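You operate a simulated robot arm through the tools that you are given. There is no shell and no other tool.

The job below is to be done with a simulated robot arm. You get a single attempt, and the scene is never put back.

JOB
Move the white cup out of the slopped juice, wipe it up and add about 60 ml more.
Fine: cup on the purple mat; white cloth and slim jar go back. Set down upright: slim jar.

The check looks at the end state, three seconds after you hand in, the way a careful person would. Anything else that was tipped, shoved, dropped, spilled or broken makes it a failure. Flat cloth is picked up by pressing the open fingertips on it (5 to 10 N) and closing them slowly along it; thin cloth reads only 2 to 8 mm in the jaws.

ROBOT AND FRAMES
A 7-joint arm with a two-finger parallel gripper, fixed in place. Base frame: the origin is at the foot of the arm, x ahead of it, y to its left, z up. Units: m, degrees, N and s.
With the tool pointing down near the work surface it reaches from about 0.1 to 0.64 m from the base axis. Its first joint turns from -115.0 to 115.0 degrees. Payload 3.91 kg.
Tool frame: the origin (TCP) lies between the finger pads and is the grasp point; the fingertips stand 0.03 m ahead of it; z points along the fingers, y is the line along which they close. Largest opening 0.11 m; finger width 0.02, thickness 0.01; the body of the gripper, 0.048 by 0.112 m, starts 0.055 m behind the TCP.
Orientation is told as [roll, pitch, yaw] about the base's x, y, z axes, in that order, counted from this pose: with the fingers straight down and closing along the base's y, the tool's x points along the base's -x, its y along +y and its z along -z.

CONTROLS
- The arm moves only by the tool play_rows. Its argument "commands" is a list of rows, each an object of numbers (a shift or turn left out is 0, a gripper value left out holds the last): "x", "y", "z": the shift along the tool's x, y, z in m; "rx", "ry", "rz": the turn, a rotation vector about the tool's x, y, z in degrees; "claw": the closure in counts, from 0 (fully open) to 255 (shut). In form: [{"x": .., "y": .., "z": .., "rx": .., "ry": .., "rz": .., "claw": ..}, ...]. A call has 1 to 20 rows; each row is the pose to reach, as a shift and turn from the pose commanded when the call began, along the tool's axes at that moment. Rows are played at 5 a second. More than 0.05 m and 8.6 degrees between two rows, or a gripper value outside its range, and nothing of the call is played. A pose out of reach is approached as far as the arm can. The call stops where the force on the tool passes 40 N (or 10 N more than at its start, if that is more) or the arm is blocked; 0.2 s more then pass. Each finger travels about 0.108 m/s and halts on what it meets, pressing with about 24 N; the grip force reading is that of the motor and also rises with nothing between the fingers. The clock runs only during rows and for 0.2 s after the last one: add rows that repeat a pose to give the fingers time. The reply holds the time, the measured pose of the TCP, the force on the tool along the base axes, the opening and the grip force, in the units named above and with some noise, with the torque about the TCP (base axes, N m) and any sound that the robot's microphone picked up, and new pictures: "pictures" is both (left out), scene, wrist or none.
- Cameras (640 x 400 px; columns grow to the right, rows downward): "scene" is fixed at [0.0509, 0.4967, 1.3314]; the picture's right is [-0.73, -0.68, 0.00], its down [-0.32, 0.34, -0.88] and it looks along [0.60, -0.64, -0.47] (base axes); focal length 310 px, centre (320, 200). "wrist" rides on the gripper at [0.072, 0.017, -0.103] in the tool frame; the picture's right is [-0.23, 0.97, 0.00], its down [-0.76, -0.18, -0.62] and it looks along [-0.61, -0.14, 0.78] (tool axes); focal length 222 px, centre (320, 200). There is no depth. A picture from a camera that has moved, and an enlarged one, comes with that camera's place and axes in the base frame and with its lens.
- move_column(by): slides the trunk up (or, below 0, down) by that many m; the arm rides with it, the base frame stays. It gives what a move gives, with no picture.
- zoom(camera, box): a new picture of the part [left, top, right, bottom] of that camera's present view, enlarged. It takes no simulated time.
- close_job(): hands the job in; it is judged then, once.

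Places have to be worked out from the pictures, the camera data and where the tool is seen. Open the gripper and draw the arm clear of the work before you hand the job in, unless the task says otherwise.

The tools are called after "Emit:" as a command line: name --argument value ..., lists and objects as JSON in quotes. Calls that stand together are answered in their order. play_rows: Moves the arm, as the interface text tells. Its arguments: {"type":"object","properties":{"commands":{"type":"array","items":{"type":"object","properties":{"x":{"type":"number"},"y":{"type":"number"},"z":{"type":"number"},"rx":{"type":"number"},"ry":{"type":"number"},"rz":{"type":"number"},"claw":{"type":"number"}}}},"pictures":{"type":"string","enum":["both","scene","wrist","none"]}},"required":["commands"]} The other tools are called the same way: move_column (by) slides the trunk up or down; zoom (camera, box) takes an enlarged picture of a part of a camera's view; close_job () hands the job in.

At the start:

```text
time: 0.0
ee_pos: [0.4489, -0.1447, 1.1703]
orientation: [-0.1, 0.0, 0.0]
contact_force: [0.2, 0.8, -0.4]
wrist_torque: [0.0, 0.0, 0.04]
opening: 0.1099
gripper_force: 0.0
trunk travel left (down, up): [-0.7, 0.29]
```

scene: 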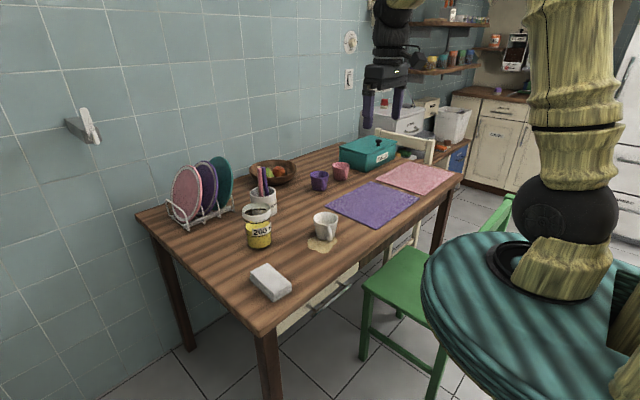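
wrist: 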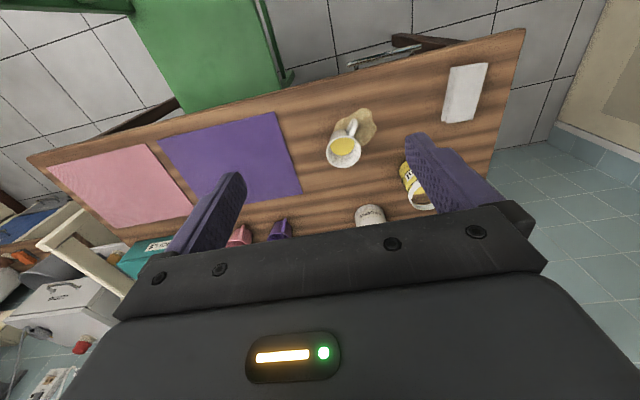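

I'll start by looking closely at the table objects with enlarged views before moving.

Emit:
zoom --camera "scene" --box '[220, 160, 380, 310]'

Emit:
zoom --camera "scene" --box '[130, 130, 470, 340]'

Emit:
zoom --camera "wrist" --box '[220, 40, 540, 240]'

```text
2.67 times, centred on (300, 235) of scene
camera zoom: at [0.0509, 0.4967, 1.3314], right [-0.73, -0.68, 0.0], down [-0.32, 0.34, -0.88], along [0.6, -0.64, -0.47], focal length 828 px, centre (373, 107)
```

zoom: 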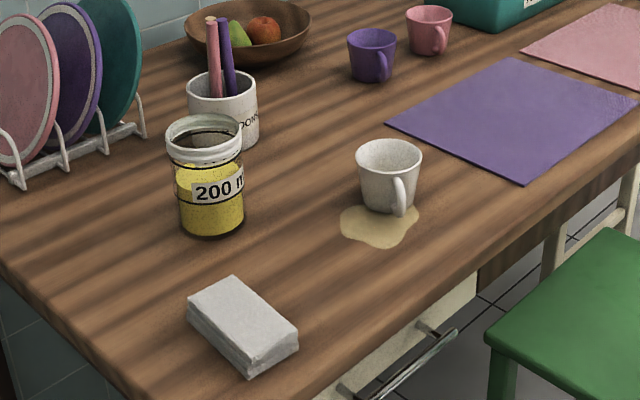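

```text
1.88 times, centred on (300, 235) of scene
camera zoom: at [0.0509, 0.4967, 1.3314], right [-0.73, -0.68, 0.0], down [-0.32, 0.34, -0.88], along [0.6, -0.64, -0.47], focal length 584 px, centre (358, 134)
```

zoom: 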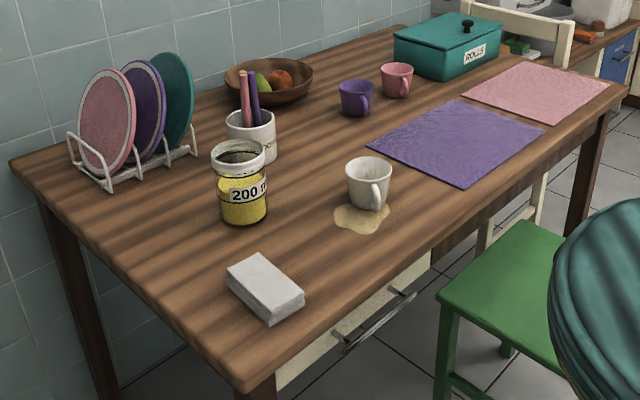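

```text
2.00 times, centred on (380, 140) of wrist
camera zoom: at [0.3738, -0.1279, 1.2737], right [0.23, 0.97, 0.0], down [0.76, -0.18, 0.62], along [0.61, -0.14, -0.78], focal length 444 px, centre (200, 320)
```

zoom: 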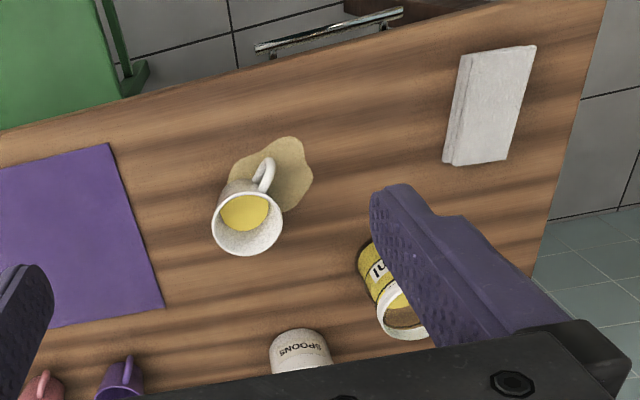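

The cup (rim ≈ (0.61,-0.13,0.82)) stands in the puddle, the folded white cloth is near (0.54,0.15), the jar near (0.74,0.03), and the purple mat corner is near (0.50,-0.26). I'll move partway above the cup for a closer look.

Emit:
play_rows --commands '[{"x": -0.01, "y": 0.003, "z": 0.03}, {"x": -0.03, "y": 0.006, "z": 0.06}, {"x": -0.04, "y": 0.01, "z": 0.09}, {"x": -0.05, "y": 0.014, "z": 0.12}, {"x": -0.06, "y": 0.018, "z": 0.15}, {"x": -0.06, "y": 0.018, "z": 0.15}]' --pictures "both"

```text
time: 1.4
ee_pos: [0.5078, -0.1247, 1.0198]
orientation: [0.0, 0.0, 0.0]
contact_force: [-0.1, -0.3, 0.2]
wrist_torque: [0.0, 0.0, -0.03]
opening: 0.1102
gripper_force: 0.0
trunk travel left (down, up): [-0.7, 0.29]
camera wrist: at [0.4328, -0.1082, 1.1234], right [0.23, 0.97, 0.0], down [0.76, -0.18, 0.62], along [0.61, -0.14, -0.78], focal length 222 px, centre (320, 200)
```

scene: 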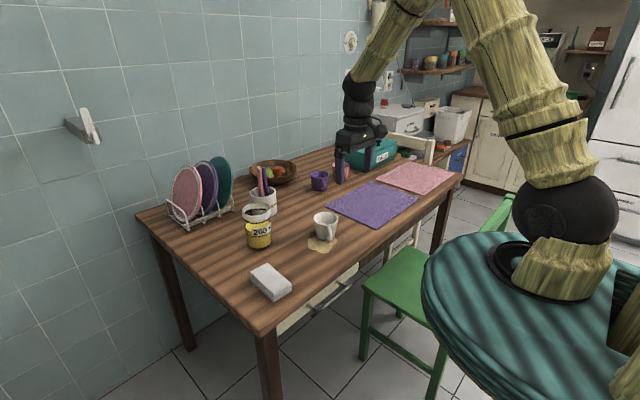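
wrist: 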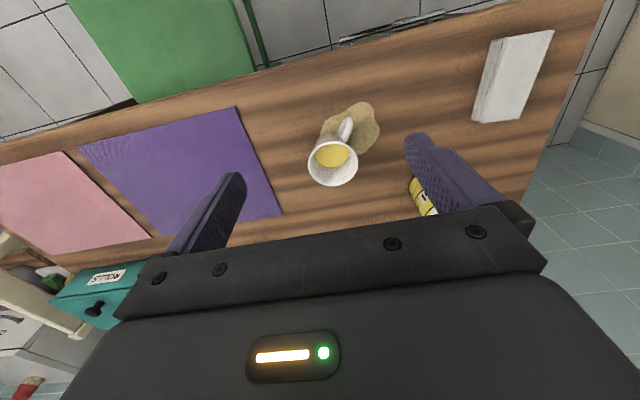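

The view improves; I zoom on the cup, puddle and cloth in both cameras to pin positions.

Emit:
zoom --camera "wrist" --box '[240, 80, 440, 205]'

Emit:
zoom --camera "wrist" --box '[430, 10, 590, 110]'

Emit:
zoom --camera "scene" --box '[230, 180, 350, 255]'

Emit:
zoom --camera "scene" --box '[230, 240, 330, 310]'

```text
3.20 times, centred on (340, 142) of wrist
camera zoom: at [0.4328, -0.1082, 1.1234], right [0.23, 0.97, 0.0], down [0.76, -0.18, 0.62], along [0.61, -0.14, -0.78], focal length 711 px, centre (256, 384)
```

zoom: 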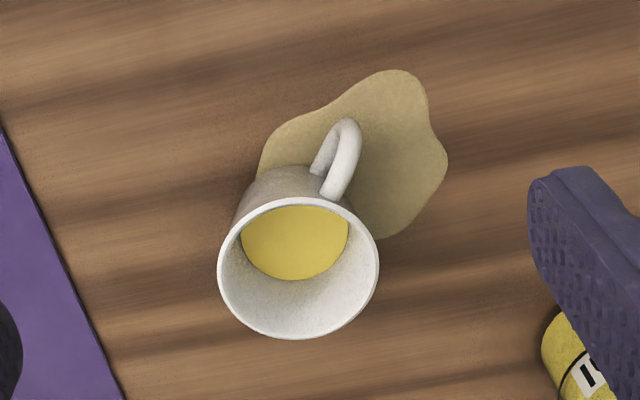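

```text
4.00 times, centred on (510, 60) of wrist
camera zoom: at [0.4328, -0.1082, 1.1234], right [0.23, 0.97, 0.0], down [0.76, -0.18, 0.62], along [0.61, -0.14, -0.78], focal length 888 px, centre (-440, 760)
```

zoom: 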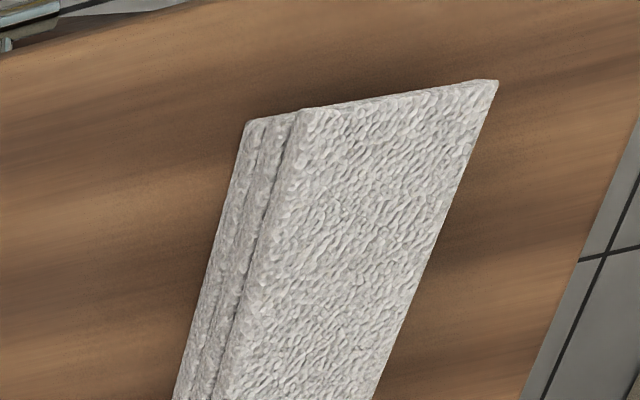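

```text
5.33 times, centred on (290, 218) of scene
camera zoom: at [0.0509, 0.4967, 1.3314], right [-0.73, -0.68, 0.0], down [-0.32, 0.34, -0.88], along [0.6, -0.64, -0.47], focal length 1655 px, centre (480, 107)
```

zoom: 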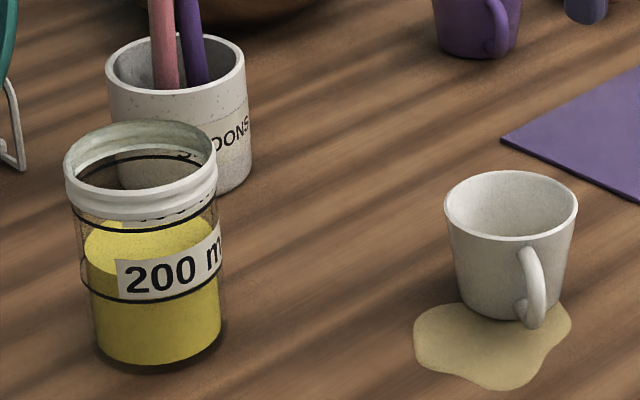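

```text
5.71 times, centred on (280, 275) of scene
camera zoom: at [0.0509, 0.4967, 1.3314], right [-0.73, -0.68, 0.0], down [-0.32, 0.34, -0.88], along [0.6, -0.64, -0.47], focal length 1774 px, centre (549, -229)
```

zoom: 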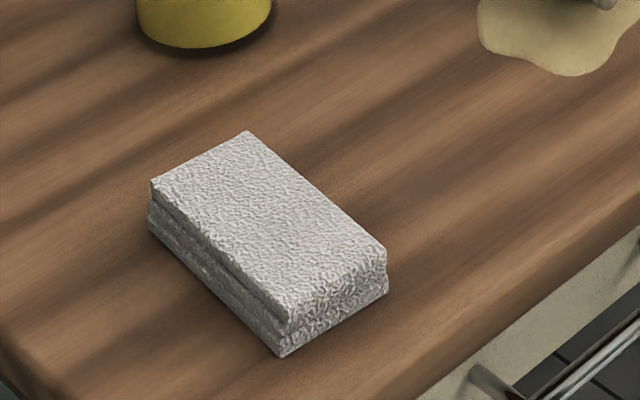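

Cup rim estimate: centre (0.6075,-0.127), z≈0.82, diameter ≈0.078, handle pointing toward (-x,+y), so closing along y clears it. I go above the cup and check alignment.

Emit:
play_rows --commands '[{"x": -0.03, "z": 0.02}, {"x": -0.06, "z": 0.04}, {"x": -0.0985, "z": 0.05}, {"x": -0.0985, "z": 0.08}, {"x": -0.0985, "z": 0.1}, {"x": -0.0985, "z": 0.1}]' --pictures "both"

```text
time: 2.8
ee_pos: [0.607, -0.1263, 0.9211]
orientation: [0.0, 0.0, 0.1]
contact_force: [-0.1, -0.3, -0.4]
wrist_torque: [-0.02, 0.0, -0.03]
opening: 0.1099
gripper_force: 0.1
trunk travel left (down, up): [-0.7, 0.29]
camera wrist: at [0.533, -0.1093, 1.0241], right [0.23, 0.97, 0.0], down [0.76, -0.18, 0.62], along [0.61, -0.14, -0.78], focal length 222 px, centre (320, 200)
```

scene: 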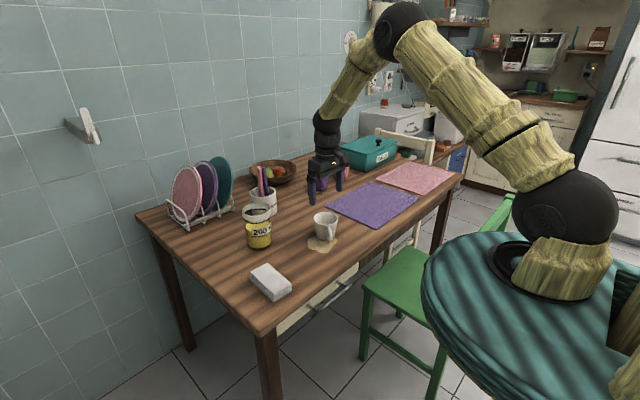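
wrist: 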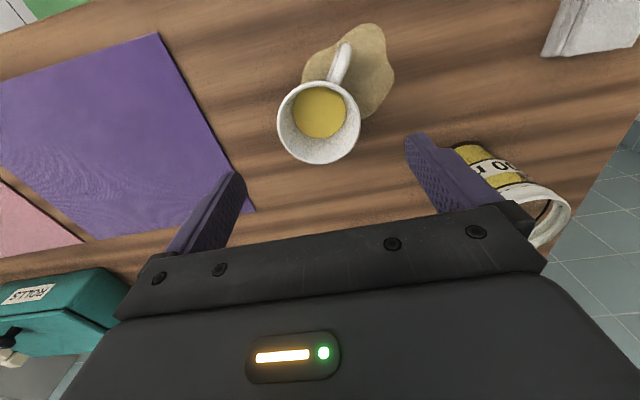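

Rim reprojects to (0.606,-0.127), well aligned. I descend to TCP z≈0.803 and check clearance before closing.

Emit:
play_rows --commands '[{"x": 0.001, "z": 0.025}, {"x": 0.001, "z": 0.05}, {"x": 0.001, "z": 0.075}, {"x": 0.001, "z": 0.095}, {"x": 0.001, "z": 0.108}, {"x": 0.001, "z": 0.117}, {"x": 0.001, "z": 0.117}]' --pictures "both"

```text
time: 4.4
ee_pos: [0.6055, -0.1261, 0.8033]
orientation: [0.0, 0.1, -0.1]
contact_force: [-0.7, -0.7, 0.4]
wrist_torque: [-0.01, -0.02, 0.01]
opening: 0.1099
gripper_force: 0.0
trunk travel left (down, up): [-0.7, 0.29]
camera wrist: at [0.5316, -0.1093, 0.9066], right [0.23, 0.97, 0.0], down [0.76, -0.18, 0.62], along [0.61, -0.14, -0.78], focal length 222 px, centre (320, 200)
```

scene: 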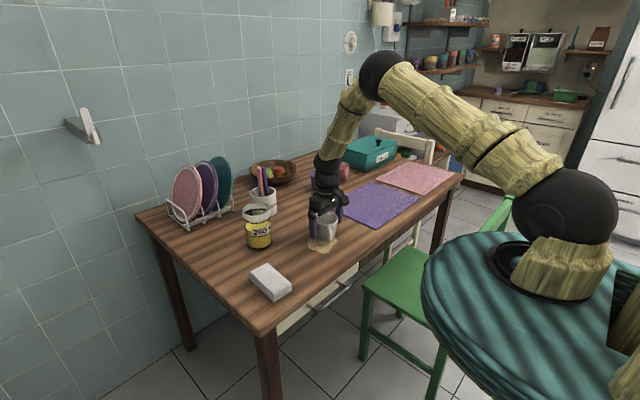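
wrist: 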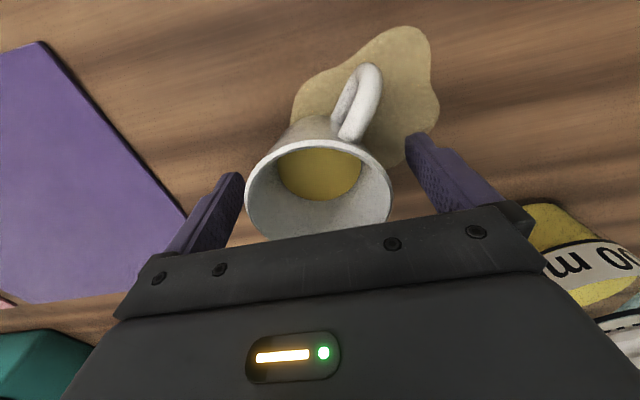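

The fingers straddle the rim with clear space to the handle. I close slowly on the cup.

Emit:
play_rows --commands '[{"z": 0.003, "claw": 30}, {"z": 0.003, "claw": 50}, {"z": 0.003, "claw": 60}, {"z": 0.003, "claw": 66}, {"z": 0.003, "claw": 72}, {"z": 0.003, "claw": 78}, {"z": 0.003, "claw": 84}, {"z": 0.003, "claw": 95}, {"z": 0.003, "claw": 110}, {"z": 0.003, "claw": 110}]' --pictures "both"

```text
time: 6.6
ee_pos: [0.6061, -0.126, 0.8006]
orientation: [-0.1, 0.0, 0.0]
contact_force: [0.9, -0.6, 0.4]
wrist_torque: [-0.01, -0.01, -0.01]
opening: 0.0801
gripper_force: 24.0
trunk travel left (down, up): [-0.7, 0.29]
camera wrist: at [0.5314, -0.1096, 0.9039], right [0.23, 0.97, 0.0], down [0.76, -0.18, 0.62], along [0.61, -0.14, -0.78], focal length 222 px, centre (320, 200)
```

scene: 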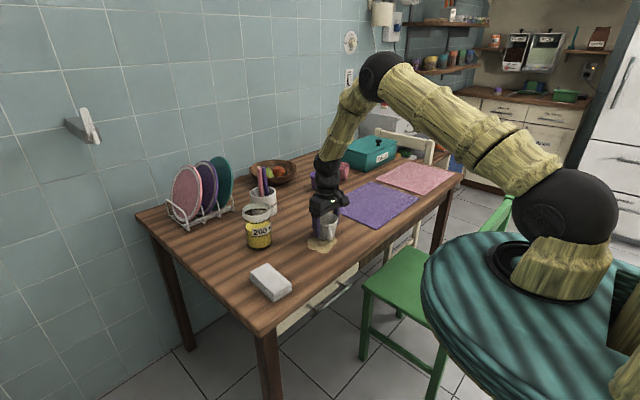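
wrist: 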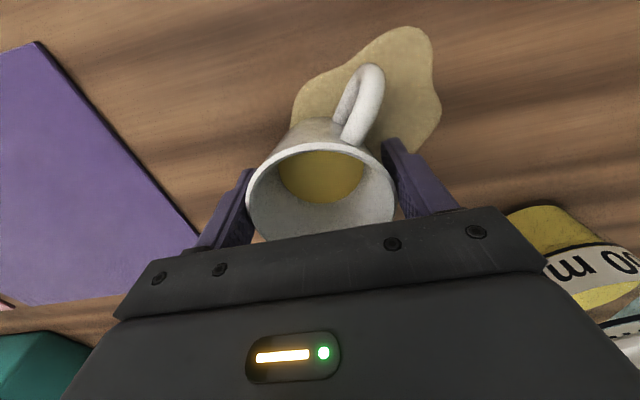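

The cup is gripped at 0.080 m opening with 24 N. I lift gently and check that it hangs level.

Emit:
play_rows --commands '[{"z": -0.004}, {"z": -0.01}, {"z": -0.018}, {"z": -0.028}, {"z": -0.038}, {"z": -0.048}, {"z": -0.055}, {"z": -0.06}, {"z": -0.06}]' --pictures "both"

```text
time: 8.6
ee_pos: [0.6052, -0.1263, 0.8602]
orientation: [0.0, 0.0, 0.0]
contact_force: [0.7, 0.8, -2.1]
wrist_torque: [-0.02, 0.01, -0.01]
opening: 0.0801
gripper_force: 24.0
trunk travel left (down, up): [-0.7, 0.29]
camera wrist: at [0.5307, -0.1097, 0.9637], right [0.23, 0.97, 0.0], down [0.76, -0.18, 0.62], along [0.61, -0.14, -0.78], focal length 222 px, centre (320, 200)
```

scene: 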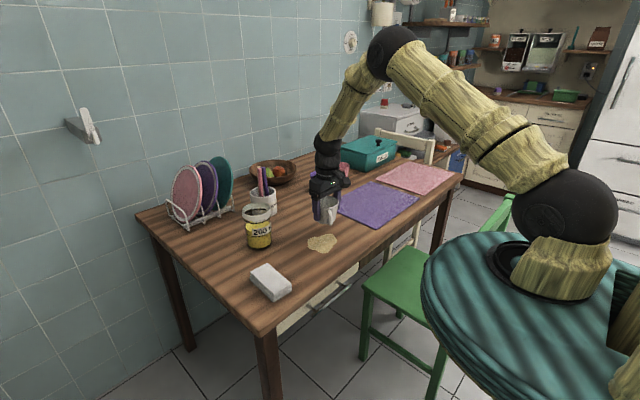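
wrist: 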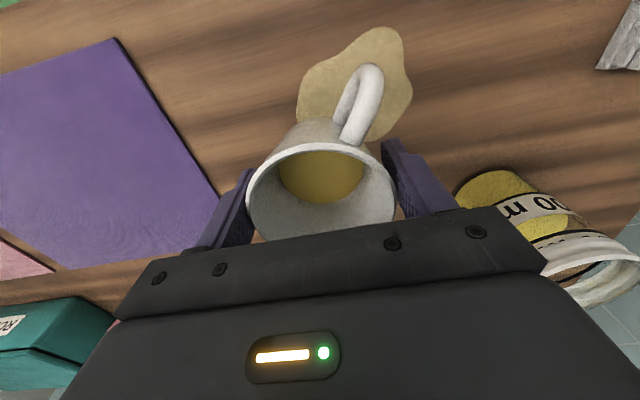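

The cup hangs level, puddle left behind. I carry it smoothly to about (0.55,-0.31) over the mat.

Emit:
play_rows --commands '[{"x": 0.0011, "y": -0.0037}, {"x": 0.0039, "y": -0.0128}, {"x": 0.0079, "y": -0.0257}, {"x": 0.013, "y": -0.0422}, {"x": 0.0186, "y": -0.0605}, {"x": 0.0243, "y": -0.0788}, {"x": 0.0299, "y": -0.0971}, {"x": 0.0355, "y": -0.1155}, {"x": 0.0412, "y": -0.1338}, {"x": 0.0462, "y": -0.1503}, {"x": 0.0502, "y": -0.1631}, {"x": 0.0536, "y": -0.1741}, {"x": 0.0556, "y": -0.1806}, {"x": 0.0564, "y": -0.1833}, {"x": 0.0564, "y": -0.1833}]' --pictures "both"

```text
time: 11.8
ee_pos: [0.5484, -0.3101, 0.86]
orientation: [0.0, 0.0, -0.1]
contact_force: [0.1, 0.0, -2.4]
wrist_torque: [-0.01, 0.0, -0.01]
opening: 0.0799
gripper_force: 23.9
trunk travel left (down, up): [-0.7, 0.29]
camera wrist: at [0.4749, -0.2941, 0.9633], right [0.23, 0.97, 0.0], down [0.76, -0.18, 0.62], along [0.61, -0.14, -0.78], focal length 222 px, centre (320, 200)
```

scene: 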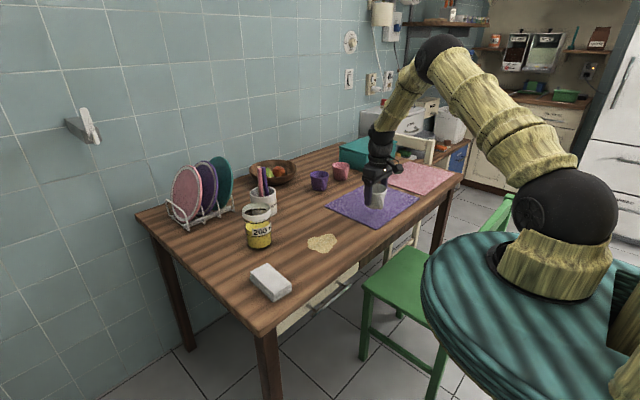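
wrist: 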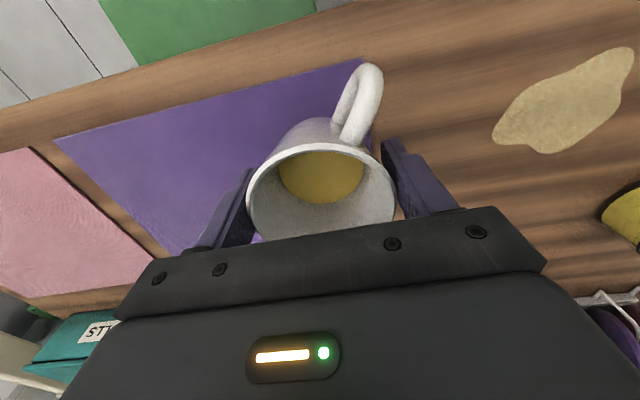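

The mat corner is at about (0.509,-0.259). I nudge the cup a bit further onto the mat, then lower until light contact.

Emit:
play_rows --commands '[{"x": -0.004, "y": 0}, {"x": -0.01, "y": -0.002}, {"x": -0.015, "y": -0.003}, {"x": -0.015, "y": -0.003, "z": 0.01}, {"x": -0.015, "y": -0.003, "z": 0.022}, {"x": -0.015, "y": -0.003, "z": 0.034}, {"x": -0.015, "y": -0.003, "z": 0.044}, {"x": -0.015, "y": -0.003, "z": 0.05}, {"x": -0.015, "y": -0.003, "z": 0.05}]' --pictures "both"

```text
time: 13.8
ee_pos: [0.5651, -0.3133, 0.8099]
orientation: [0.0, 0.0, -0.1]
contact_force: [0.4, 0.2, -1.6]
wrist_torque: [-0.01, 0.03, -0.02]
opening: 0.0796
gripper_force: 24.2
trunk travel left (down, up): [-0.7, 0.29]
camera wrist: at [0.4906, -0.2966, 0.9132], right [0.23, 0.97, 0.0], down [0.76, -0.18, 0.62], along [0.61, -0.14, -0.78], focal length 222 px, centre (320, 200)
```

scene: 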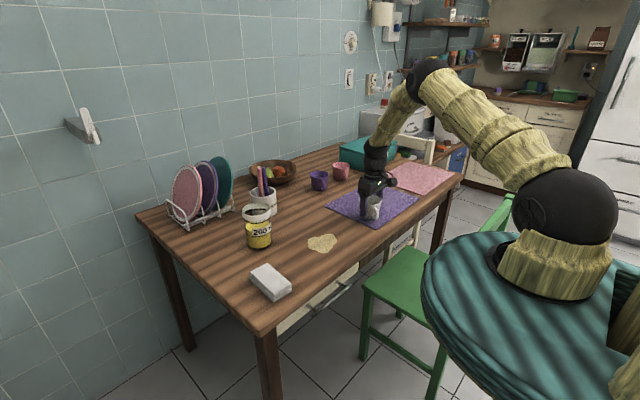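
wrist: 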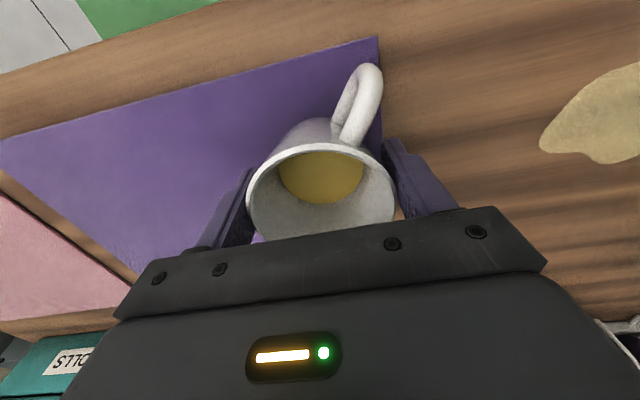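

The pose is within reach. I lower in small steps and watch the vertical force.

Emit:
play_rows --commands '[{"z": 0.002}, {"z": 0.004}, {"z": 0.006}, {"z": 0.006}]' --pictures "none"

Emit:
play_rows --commands '[{"z": 0.001}, {"z": 0.001}]' --pictures "none"

Emit:
play_rows --commands '[{"z": 0.001}, {"z": 0.001}]' --pictures "none"

```text
time: 14.8
ee_pos: [0.5656, -0.3116, 0.8051]
orientation: [0.0, 0.0, 0.0]
contact_force: [-0.7, -0.1, 0.1]
wrist_torque: [0.03, 0.03, 0.02]
opening: 0.0797
gripper_force: 24.0
trunk travel left (down, up): [-0.7, 0.29]
```

```text
time: 15.4
ee_pos: [0.5651, -0.3114, 0.805]
orientation: [-0.1, -0.1, 0.0]
contact_force: [-1.4, 0.7, 8.4]
wrist_torque: [0.1, 0.18, -0.01]
opening: 0.0795
gripper_force: 24.1
trunk travel left (down, up): [-0.7, 0.29]
```

```text
time: 16.0
ee_pos: [0.5646, -0.3127, 0.8049]
orientation: [-0.2, -0.3, 0.0]
contact_force: [-0.3, -0.3, 15.8]
wrist_torque: [0.14, 0.04, -0.12]
opening: 0.0796
gripper_force: 23.8
trunk travel left (down, up): [-0.7, 0.29]
```

Contact with the mat occurred at TCP z≈0.805. I back off 2 mm to relieve the press, then open the fingers slowly.

Emit:
play_rows --commands '[{"z": -0.001}, {"z": -0.0022}, {"z": -0.0022, "claw": 85}, {"z": -0.0022, "claw": 70}, {"z": -0.0022, "claw": 60}, {"z": -0.0022, "claw": 40}, {"z": -0.0022, "claw": 20}, {"z": -0.0022, "claw": 0}, {"z": -0.0022, "claw": 0}, {"z": -0.0022, "claw": 0}]' --pictures "both"

```text
time: 18.2
ee_pos: [0.5652, -0.3119, 0.8048]
orientation: [0.0, 0.1, 0.1]
contact_force: [-0.6, 0.4, -0.1]
wrist_torque: [0.0, 0.03, -0.04]
opening: 0.1101
gripper_force: 0.0
trunk travel left (down, up): [-0.7, 0.29]
camera wrist: at [0.4904, -0.2959, 0.9078], right [0.23, 0.97, 0.0], down [0.76, -0.18, 0.62], along [0.61, -0.14, -0.78], focal length 222 px, centre (320, 200)
```

scene: 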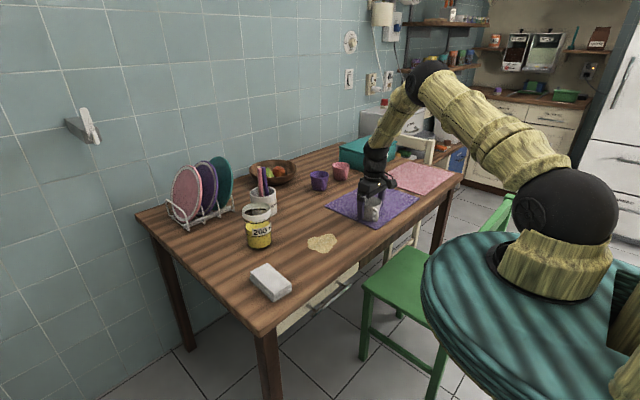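
wrist: 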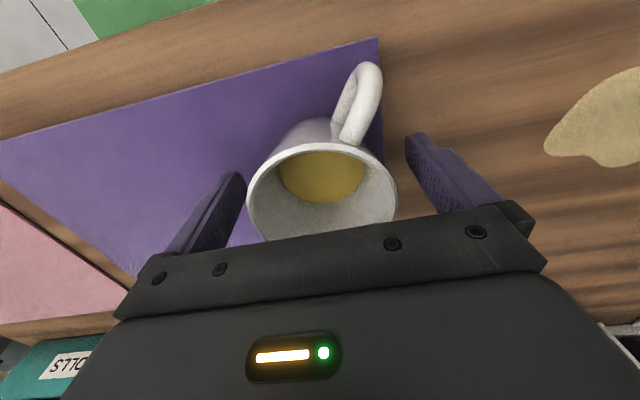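

Cup released standing on the mat. I rise straight up and look.

Emit:
play_rows --commands '[{"z": -0.01}, {"z": -0.03}, {"z": -0.06}, {"z": -0.09}, {"z": -0.12}, {"z": -0.15}, {"z": -0.15}]' --pictures "both"

```text
time: 19.8
ee_pos: [0.5643, -0.3136, 0.9546]
orientation: [0.0, 0.0, 0.0]
contact_force: [-0.7, 0.9, -0.2]
wrist_torque: [-0.01, 0.01, 0.0]
opening: 0.1099
gripper_force: 0.1
trunk travel left (down, up): [-0.7, 0.29]
camera wrist: at [0.4906, -0.2961, 1.0585], right [0.23, 0.97, 0.0], down [0.76, -0.18, 0.62], along [0.61, -0.14, -0.78], focal length 222 px, centre (320, 200)
```

scene: 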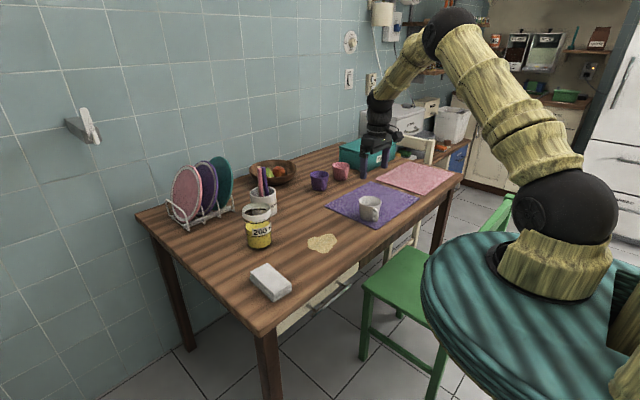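
wrist: 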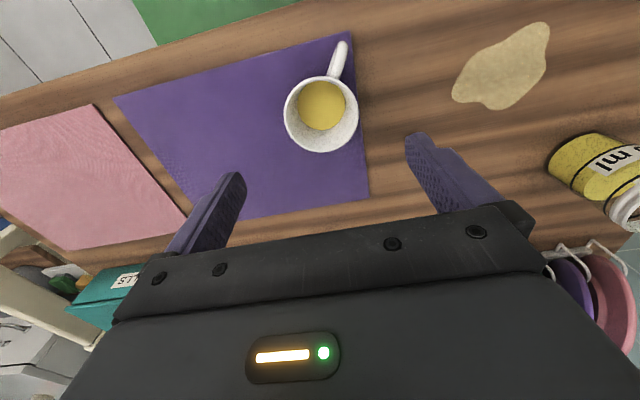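

The cup stands on the mat. I zoom to record its juice level and to locate the puddle and cloth.

Emit:
zoom --camera "wrist" --box '[260, 30, 388, 160]'

Emit:
zoom --camera "wrist" --box '[430, 10, 580, 120]'

Emit:
zoom --camera "scene" --box '[230, 220, 390, 310]'

```text
3.08 times, centred on (324, 95) of wrist
camera zoom: at [0.4906, -0.2961, 1.0585], right [0.23, 0.97, 0.0], down [0.76, -0.18, 0.62], along [0.61, -0.14, -0.78], focal length 684 px, centre (308, 523)
```

zoom: 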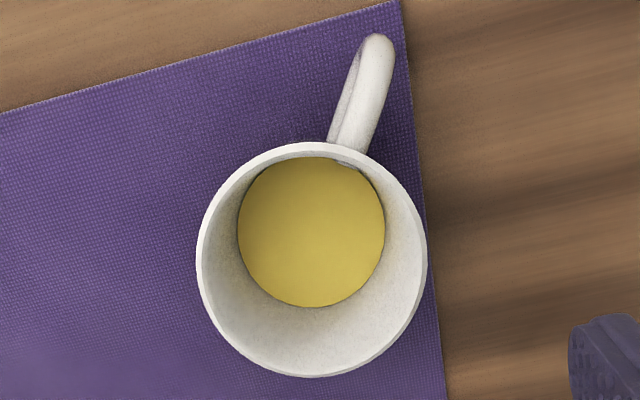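

```text
3.64 times, centred on (505, 65) of wrist
camera zoom: at [0.4906, -0.2961, 1.0585], right [0.23, 0.97, 0.0], down [0.76, -0.18, 0.62], along [0.61, -0.14, -0.78], focal length 808 px, centre (-353, 691)
```

zoom: 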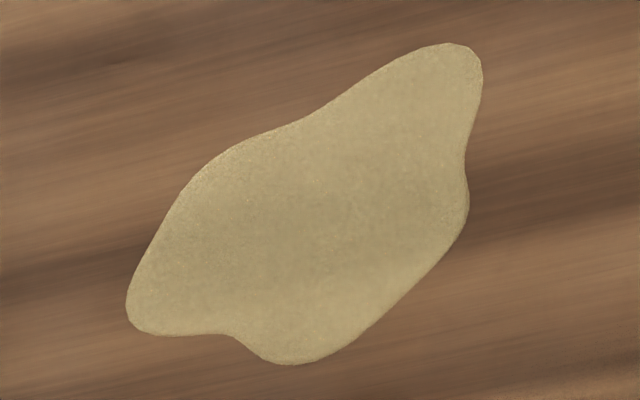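

```text
4.00 times, centred on (310, 265) of scene
camera zoom: at [0.0509, 0.4967, 1.3314], right [-0.73, -0.68, 0.0], down [-0.32, 0.34, -0.88], along [0.6, -0.64, -0.47], focal length 1242 px, centre (360, -60)
```

zoom: 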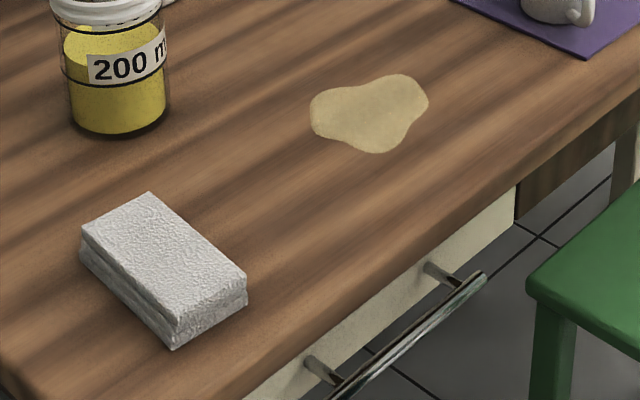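

Puddle spans x≈0.545–0.635, y≈-0.145–-0.04; the folded cloth is about 0.11×0.057×0.022 m centred near (0.568,0.131), long side nearly along x (about -4.5° yaw). I move above the cloth for a check view.

Emit:
play_rows --commands '[{"y": 0.015}, {"y": 0.045}, {"y": 0.085}, {"y": 0.13}, {"y": 0.175}, {"y": 0.22}, {"y": 0.265}, {"x": 0.003, "y": 0.31}, {"x": 0.006, "y": 0.35}, {"x": 0.01, "y": 0.385}, {"x": 0.01, "y": 0.415}, {"x": 0.01, "y": 0.435}, {"x": 0.01, "y": 0.444}, {"x": 0.01, "y": 0.444}]' --pictures "both"

```text
time: 22.8
ee_pos: [0.5538, 0.1331, 0.9546]
orientation: [0.0, 0.0, 0.0]
contact_force: [-0.4, -0.5, 0.4]
wrist_torque: [-0.01, 0.01, 0.02]
opening: 0.1101
gripper_force: 0.0
trunk travel left (down, up): [-0.7, 0.29]
camera wrist: at [0.479, 0.1484, 1.0581], right [0.23, 0.97, 0.0], down [0.76, -0.18, 0.62], along [0.61, -0.14, -0.78], focal length 222 px, centre (320, 200)
```

scene: 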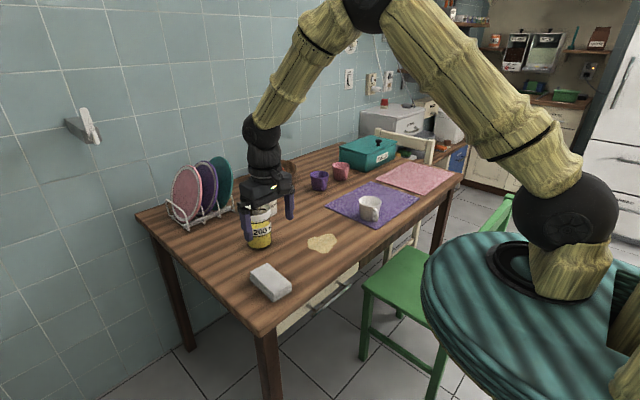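
wrist: 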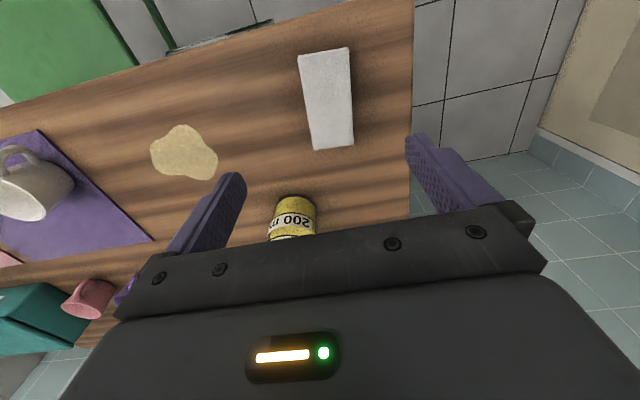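

Emit:
zoom --camera "wrist" --box '[260, 30, 420, 160]'

```text
3.08 times, centred on (340, 95) of wrist
camera zoom: at [0.479, 0.1484, 1.0581], right [0.23, 0.97, 0.0], down [0.76, -0.18, 0.62], along [0.61, -0.14, -0.78], focal length 684 px, centre (258, 523)
```

zoom: 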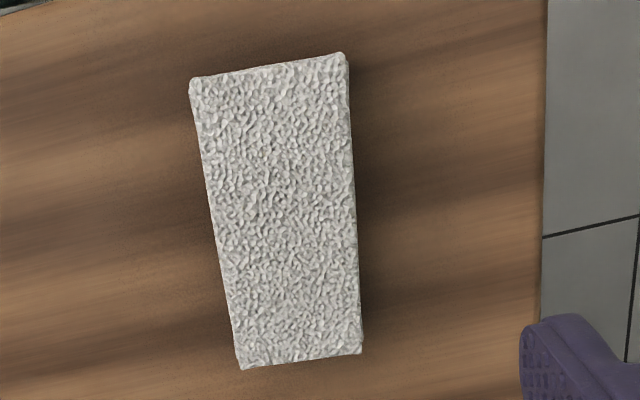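

Wrist view gives cloth centre (0.562,0.140), yaw -4.7°, width 0.055. I rotate to match and descend with open fingers astride it, stopping a little above the table.

Emit:
play_rows --commands '[{"x": -0.003, "y": 0.004, "z": 0.02, "rz": 2}, {"x": -0.007, "y": 0.009, "z": 0.05, "rz": 4.7}, {"x": -0.007, "y": 0.009, "z": 0.085, "rz": 4.7}, {"x": -0.007, "y": 0.009, "z": 0.115, "rz": 4.7}, {"x": -0.007, "y": 0.009, "z": 0.138, "rz": 4.7}, {"x": -0.007, "y": 0.009, "z": 0.1545, "rz": 4.7}, {"x": -0.007, "y": 0.009, "z": 0.1545, "rz": 4.7}]' --pictures "both"

```text
time: 24.4
ee_pos: [0.5604, 0.1411, 0.8007]
orientation: [0.0, 0.0, -4.8]
contact_force: [0.2, -0.2, -0.3]
wrist_torque: [-0.03, -0.02, 0.01]
opening: 0.1102
gripper_force: 0.0
trunk travel left (down, up): [-0.7, 0.29]
camera wrist: at [0.4878, 0.1631, 0.9036], right [0.31, 0.95, 0.0], down [0.74, -0.24, 0.62], along [0.59, -0.19, -0.78], focal length 222 px, centre (320, 200)
```

scene: 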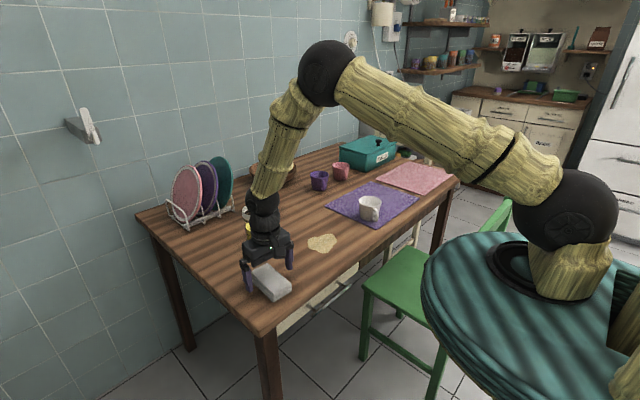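
wrist: 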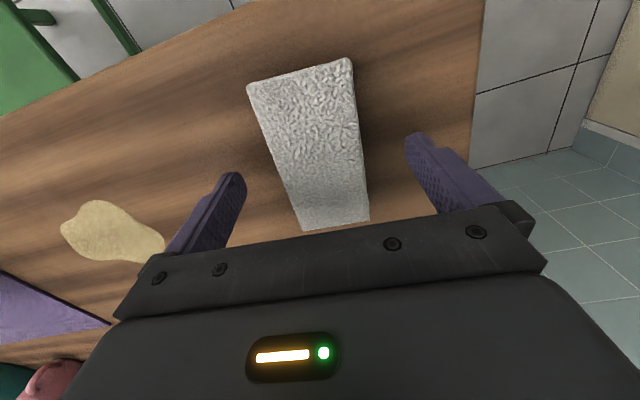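

The fingers straddle the cloth properly. I lower in small steps to find the table height by touch.

Emit:
play_rows --commands '[{"z": 0.005}, {"z": 0.01}, {"z": 0.013}, {"z": 0.013}]' --pictures "none"

Emit:
play_rows --commands '[{"z": 0.002}, {"z": 0.004}, {"z": 0.004}]' --pictures "none"

```text
time: 25.4
ee_pos: [0.5609, 0.1401, 0.7868]
orientation: [0.0, 0.0, -4.6]
contact_force: [0.6, -0.2, 0.4]
wrist_torque: [-0.01, -0.04, 0.0]
opening: 0.11
gripper_force: 0.1
trunk travel left (down, up): [-0.7, 0.29]
```

```text
time: 26.2
ee_pos: [0.561, 0.1412, 0.7832]
orientation: [0.0, 0.0, -4.7]
contact_force: [-0.8, -0.2, 0.6]
wrist_torque: [0.0, 0.01, -0.02]
opening: 0.1098
gripper_force: 0.0
trunk travel left (down, up): [-0.7, 0.29]
```

No contact yet at TCP z=0.783; I continue down 1 mm at a time.

Emit:
play_rows --commands '[{"z": 0.001}, {"z": 0.002}, {"z": 0.002}]' --pictures "none"

Emit:
play_rows --commands '[{"z": 0.001}, {"z": 0.001}]' --pictures "none"

Emit:
play_rows --commands '[{"z": 0.001}, {"z": 0.001}]' --pictures "scene"

```text
time: 27.0
ee_pos: [0.5611, 0.1401, 0.7807]
orientation: [0.0, -0.1, -4.7]
contact_force: [-0.1, -1.1, 0.0]
wrist_torque: [-0.01, 0.06, 0.03]
opening: 0.1098
gripper_force: 0.2
trunk travel left (down, up): [-0.7, 0.29]
```

```text
time: 27.6
ee_pos: [0.5599, 0.1404, 0.7802]
orientation: [-0.1, 0.0, -4.7]
contact_force: [0.1, 0.1, 0.3]
wrist_torque: [-0.03, 0.03, 0.0]
opening: 0.1099
gripper_force: 0.1
trunk travel left (down, up): [-0.7, 0.29]
```

```text
time: 28.2
ee_pos: [0.5601, 0.1409, 0.7798]
orientation: [0.0, -0.2, -4.7]
contact_force: [-0.9, 1.6, 9.9]
wrist_torque: [-0.57, 0.18, -0.04]
opening: 0.1092
gripper_force: 0.2
trunk travel left (down, up): [-0.7, 0.29]
```

scene: 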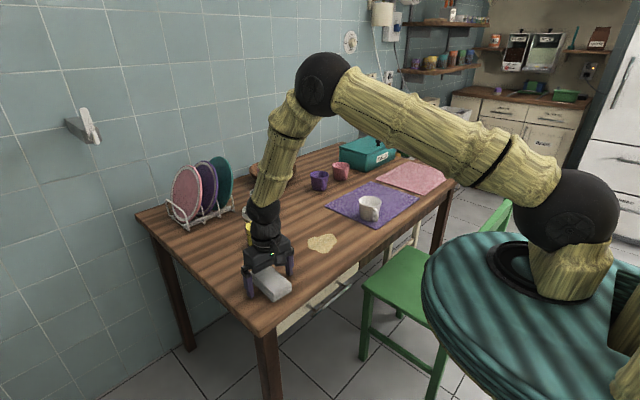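

Table contact at TCP z≈0.780, so the table top is z≈0.750. I raise 8 mm so the cloth sticks out below the fingertips and close slowly on its sides.

Emit:
play_rows --commands '[{"z": -0.004}, {"z": -0.0095}, {"z": -0.0095, "claw": 40}, {"z": -0.0095, "claw": 80}, {"z": -0.0095, "claw": 105}, {"z": -0.0095, "claw": 115}, {"z": -0.0095, "claw": 122}, {"z": -0.0095, "claw": 128}, {"z": -0.0095, "claw": 134}, {"z": -0.0095, "claw": 140}, {"z": -0.0095, "claw": 146}, {"z": -0.0095, "claw": 150}, {"z": -0.0095, "claw": 150}]' --pictures "both"

```text
time: 31.0
ee_pos: [0.5618, 0.1403, 0.7891]
orientation: [0.0, 0.1, -4.7]
contact_force: [0.0, 1.8, 0.3]
wrist_torque: [0.03, -0.02, 0.03]
opening: 0.0592
gripper_force: 24.1
trunk travel left (down, up): [-0.7, 0.29]
camera wrist: at [0.4885, 0.1626, 0.8923], right [0.31, 0.95, 0.0], down [0.74, -0.24, 0.62], along [0.59, -0.19, -0.78], focal length 222 px, centre (320, 200)
```

scene: 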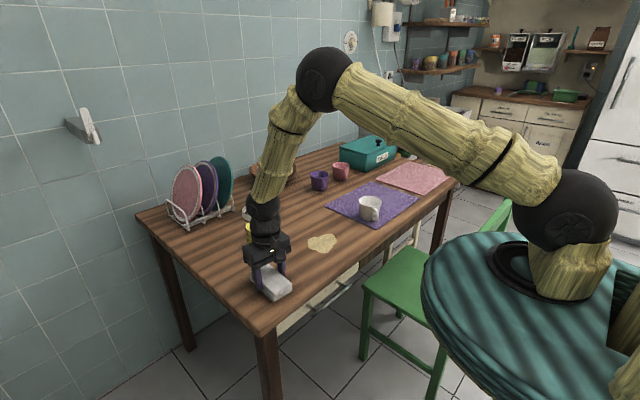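
wrist: 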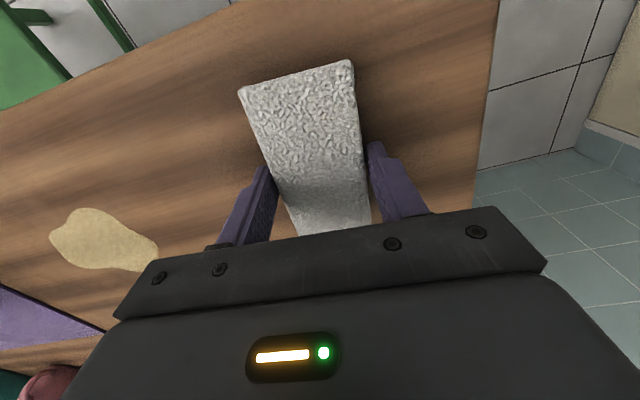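

The cloth is held at 0.059 m with 24 N. I lift a few centimetres and look.

Emit:
play_rows --commands '[{"z": -0.005}, {"z": -0.015}, {"z": -0.03}, {"z": -0.045}, {"z": -0.05}, {"z": -0.05}]' --pictures "both"

Emit:
zoom --camera "scene" --box '[220, 210, 340, 310]'

```text
time: 32.4
ee_pos: [0.5613, 0.1405, 0.8392]
orientation: [0.0, -0.1, -4.7]
contact_force: [-0.4, 0.9, -0.4]
wrist_torque: [0.03, -0.01, 0.02]
opening: 0.0587
gripper_force: 24.6
trunk travel left (down, up): [-0.7, 0.29]
camera wrist: at [0.4888, 0.1628, 0.9422], right [0.31, 0.95, 0.0], down [0.75, -0.24, 0.62], along [0.59, -0.19, -0.78], focal length 222 px, centre (320, 200)
```

scene: 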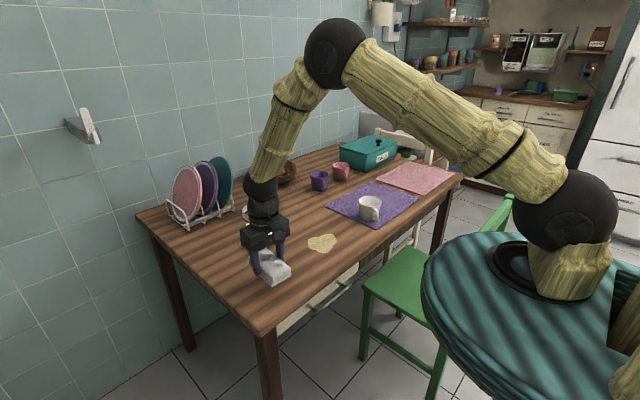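
wrist: 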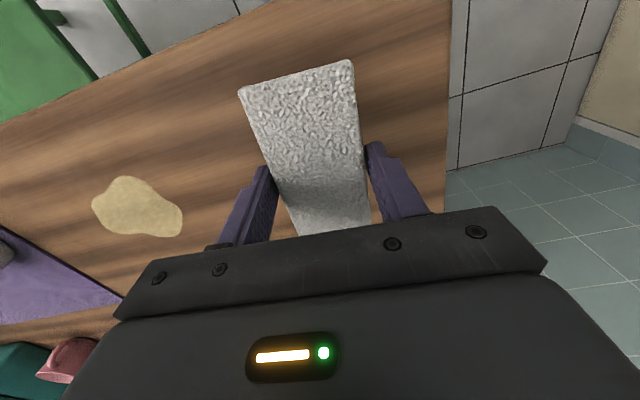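

```text
4.00 times, centred on (280, 260) of scene
camera zoom: at [0.0509, 0.4967, 1.3314], right [-0.73, -0.68, 0.0], down [-0.32, 0.34, -0.88], along [0.6, -0.64, -0.47], focal length 1242 px, centre (480, -40)
```

zoom: 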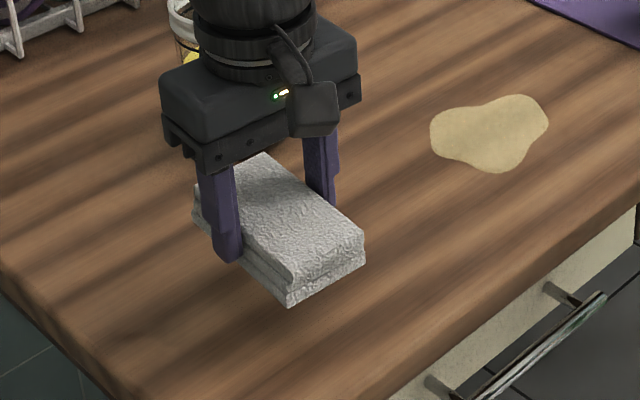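

The cloth is held firmly and flat. I carry it (unrotating to yaw 0) to the +y side of the puddle and lower to just above the table.

Emit:
play_rows --commands '[{"x": -0.006, "y": -0.02, "rz": -1}, {"x": -0.015, "y": -0.05, "rz": -2.5}, {"x": -0.027, "y": -0.085, "rz": -4}, {"x": -0.0377, "y": -0.1173, "rz": -4.7}, {"x": -0.0377, "y": -0.1173, "z": 0.015, "rz": -4.7}, {"x": -0.0377, "y": -0.1173, "z": 0.03, "rz": -4.7}, {"x": -0.0377, "y": -0.1173, "z": 0.043, "rz": -4.7}, {"x": -0.0377, "y": -0.1173, "z": 0.043, "rz": -4.7}]' --pictures "both"

```text
time: 34.2
ee_pos: [0.5878, 0.0203, 0.7952]
orientation: [0.0, 0.1, 0.0]
contact_force: [0.7, 0.6, -0.7]
wrist_torque: [0.0, 0.02, 0.0]
opening: 0.0592
gripper_force: 23.9
trunk travel left (down, up): [-0.7, 0.29]
camera wrist: at [0.5139, 0.0372, 0.8981], right [0.23, 0.97, 0.0], down [0.76, -0.18, 0.62], along [0.61, -0.14, -0.78], focal length 222 px, centre (320, 200)
```

scene: 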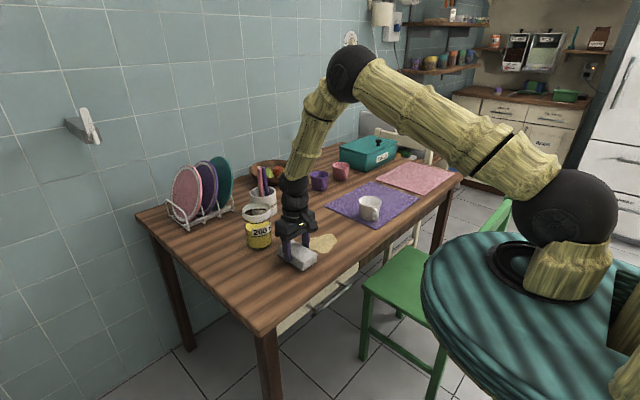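
wrist: 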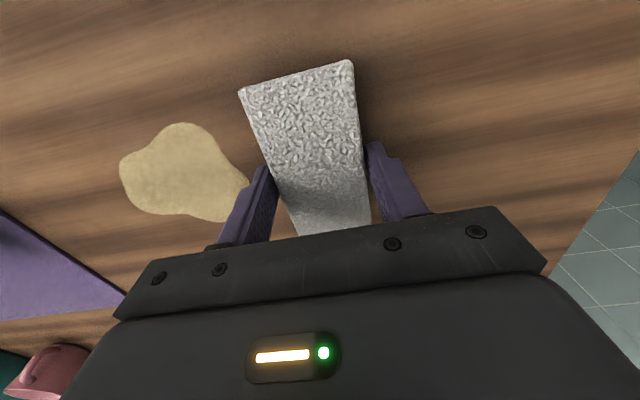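

Now I lower gently until the cloth presses the table.

Emit:
play_rows --commands '[{"z": 0.004}, {"z": 0.0075}, {"z": 0.0085}, {"z": 0.0085}]' --pictures "none"

Emit:
play_rows --commands '[{"z": 0.001}, {"z": 0.001}]' --pictures "none"

```text
time: 35.2
ee_pos: [0.5875, 0.0206, 0.7883]
orientation: [0.1, -0.1, 0.0]
contact_force: [-3.0, 0.9, 13.9]
wrist_torque: [0.03, 0.3, 0.05]
opening: 0.0593
gripper_force: 24.0
trunk travel left (down, up): [-0.7, 0.29]
```

```text
time: 35.8
ee_pos: [0.5877, 0.0203, 0.7884]
orientation: [0.0, -0.3, -0.1]
contact_force: [-1.2, 1.8, 26.5]
wrist_torque: [0.07, 0.29, 0.0]
opening: 0.0591
gripper_force: 24.0
trunk travel left (down, up): [-0.7, 0.29]
```

Press is stiff (≈12 N/mm); I ease to about 10 N and sweep across the puddle toward -y.

Emit:
play_rows --commands '[{"z": -0.0013}, {"y": -0.01, "z": -0.0013}, {"y": -0.025, "z": -0.0013}, {"y": -0.04, "z": -0.0013}, {"y": -0.055, "z": -0.0013}, {"y": -0.07, "z": -0.0013}, {"y": -0.085, "z": -0.0013}, {"y": -0.1, "z": -0.0013}, {"y": -0.115, "z": -0.0013}, {"y": -0.13, "z": -0.0013}, {"y": -0.145, "z": -0.0013}, {"y": -0.16, "z": -0.0013}, {"y": -0.175, "z": -0.0013}, {"y": -0.19, "z": -0.0013}, {"y": -0.2, "z": -0.0013}]' --pictures "both"

```text
time: 39.0
ee_pos: [0.5877, -0.1796, 0.7875]
orientation: [-0.1, 0.0, 0.1]
contact_force: [-0.3, 8.2, 19.4]
wrist_torque: [0.28, 0.03, -0.14]
opening: 0.0592
gripper_force: 24.2
trunk travel left (down, up): [-0.7, 0.29]
camera wrist: at [0.513, -0.1628, 0.8914], right [0.23, 0.97, 0.0], down [0.76, -0.18, 0.62], along [0.61, -0.14, -0.78], focal length 222 px, centre (320, 200)
```

scene: 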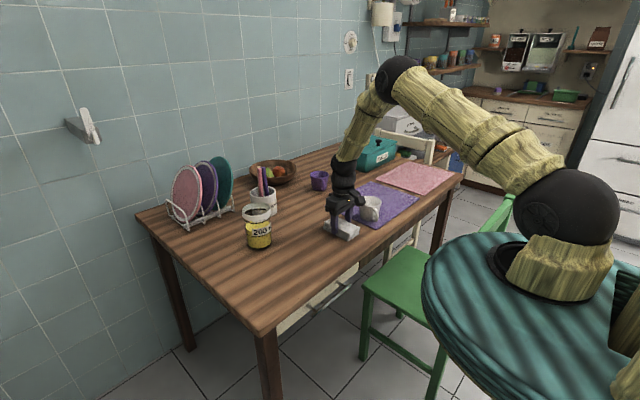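
wrist: 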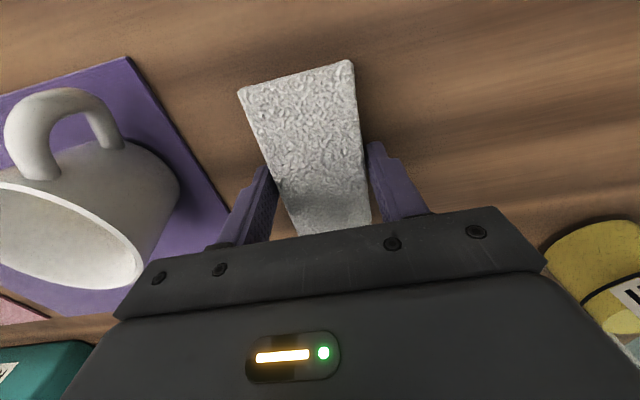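

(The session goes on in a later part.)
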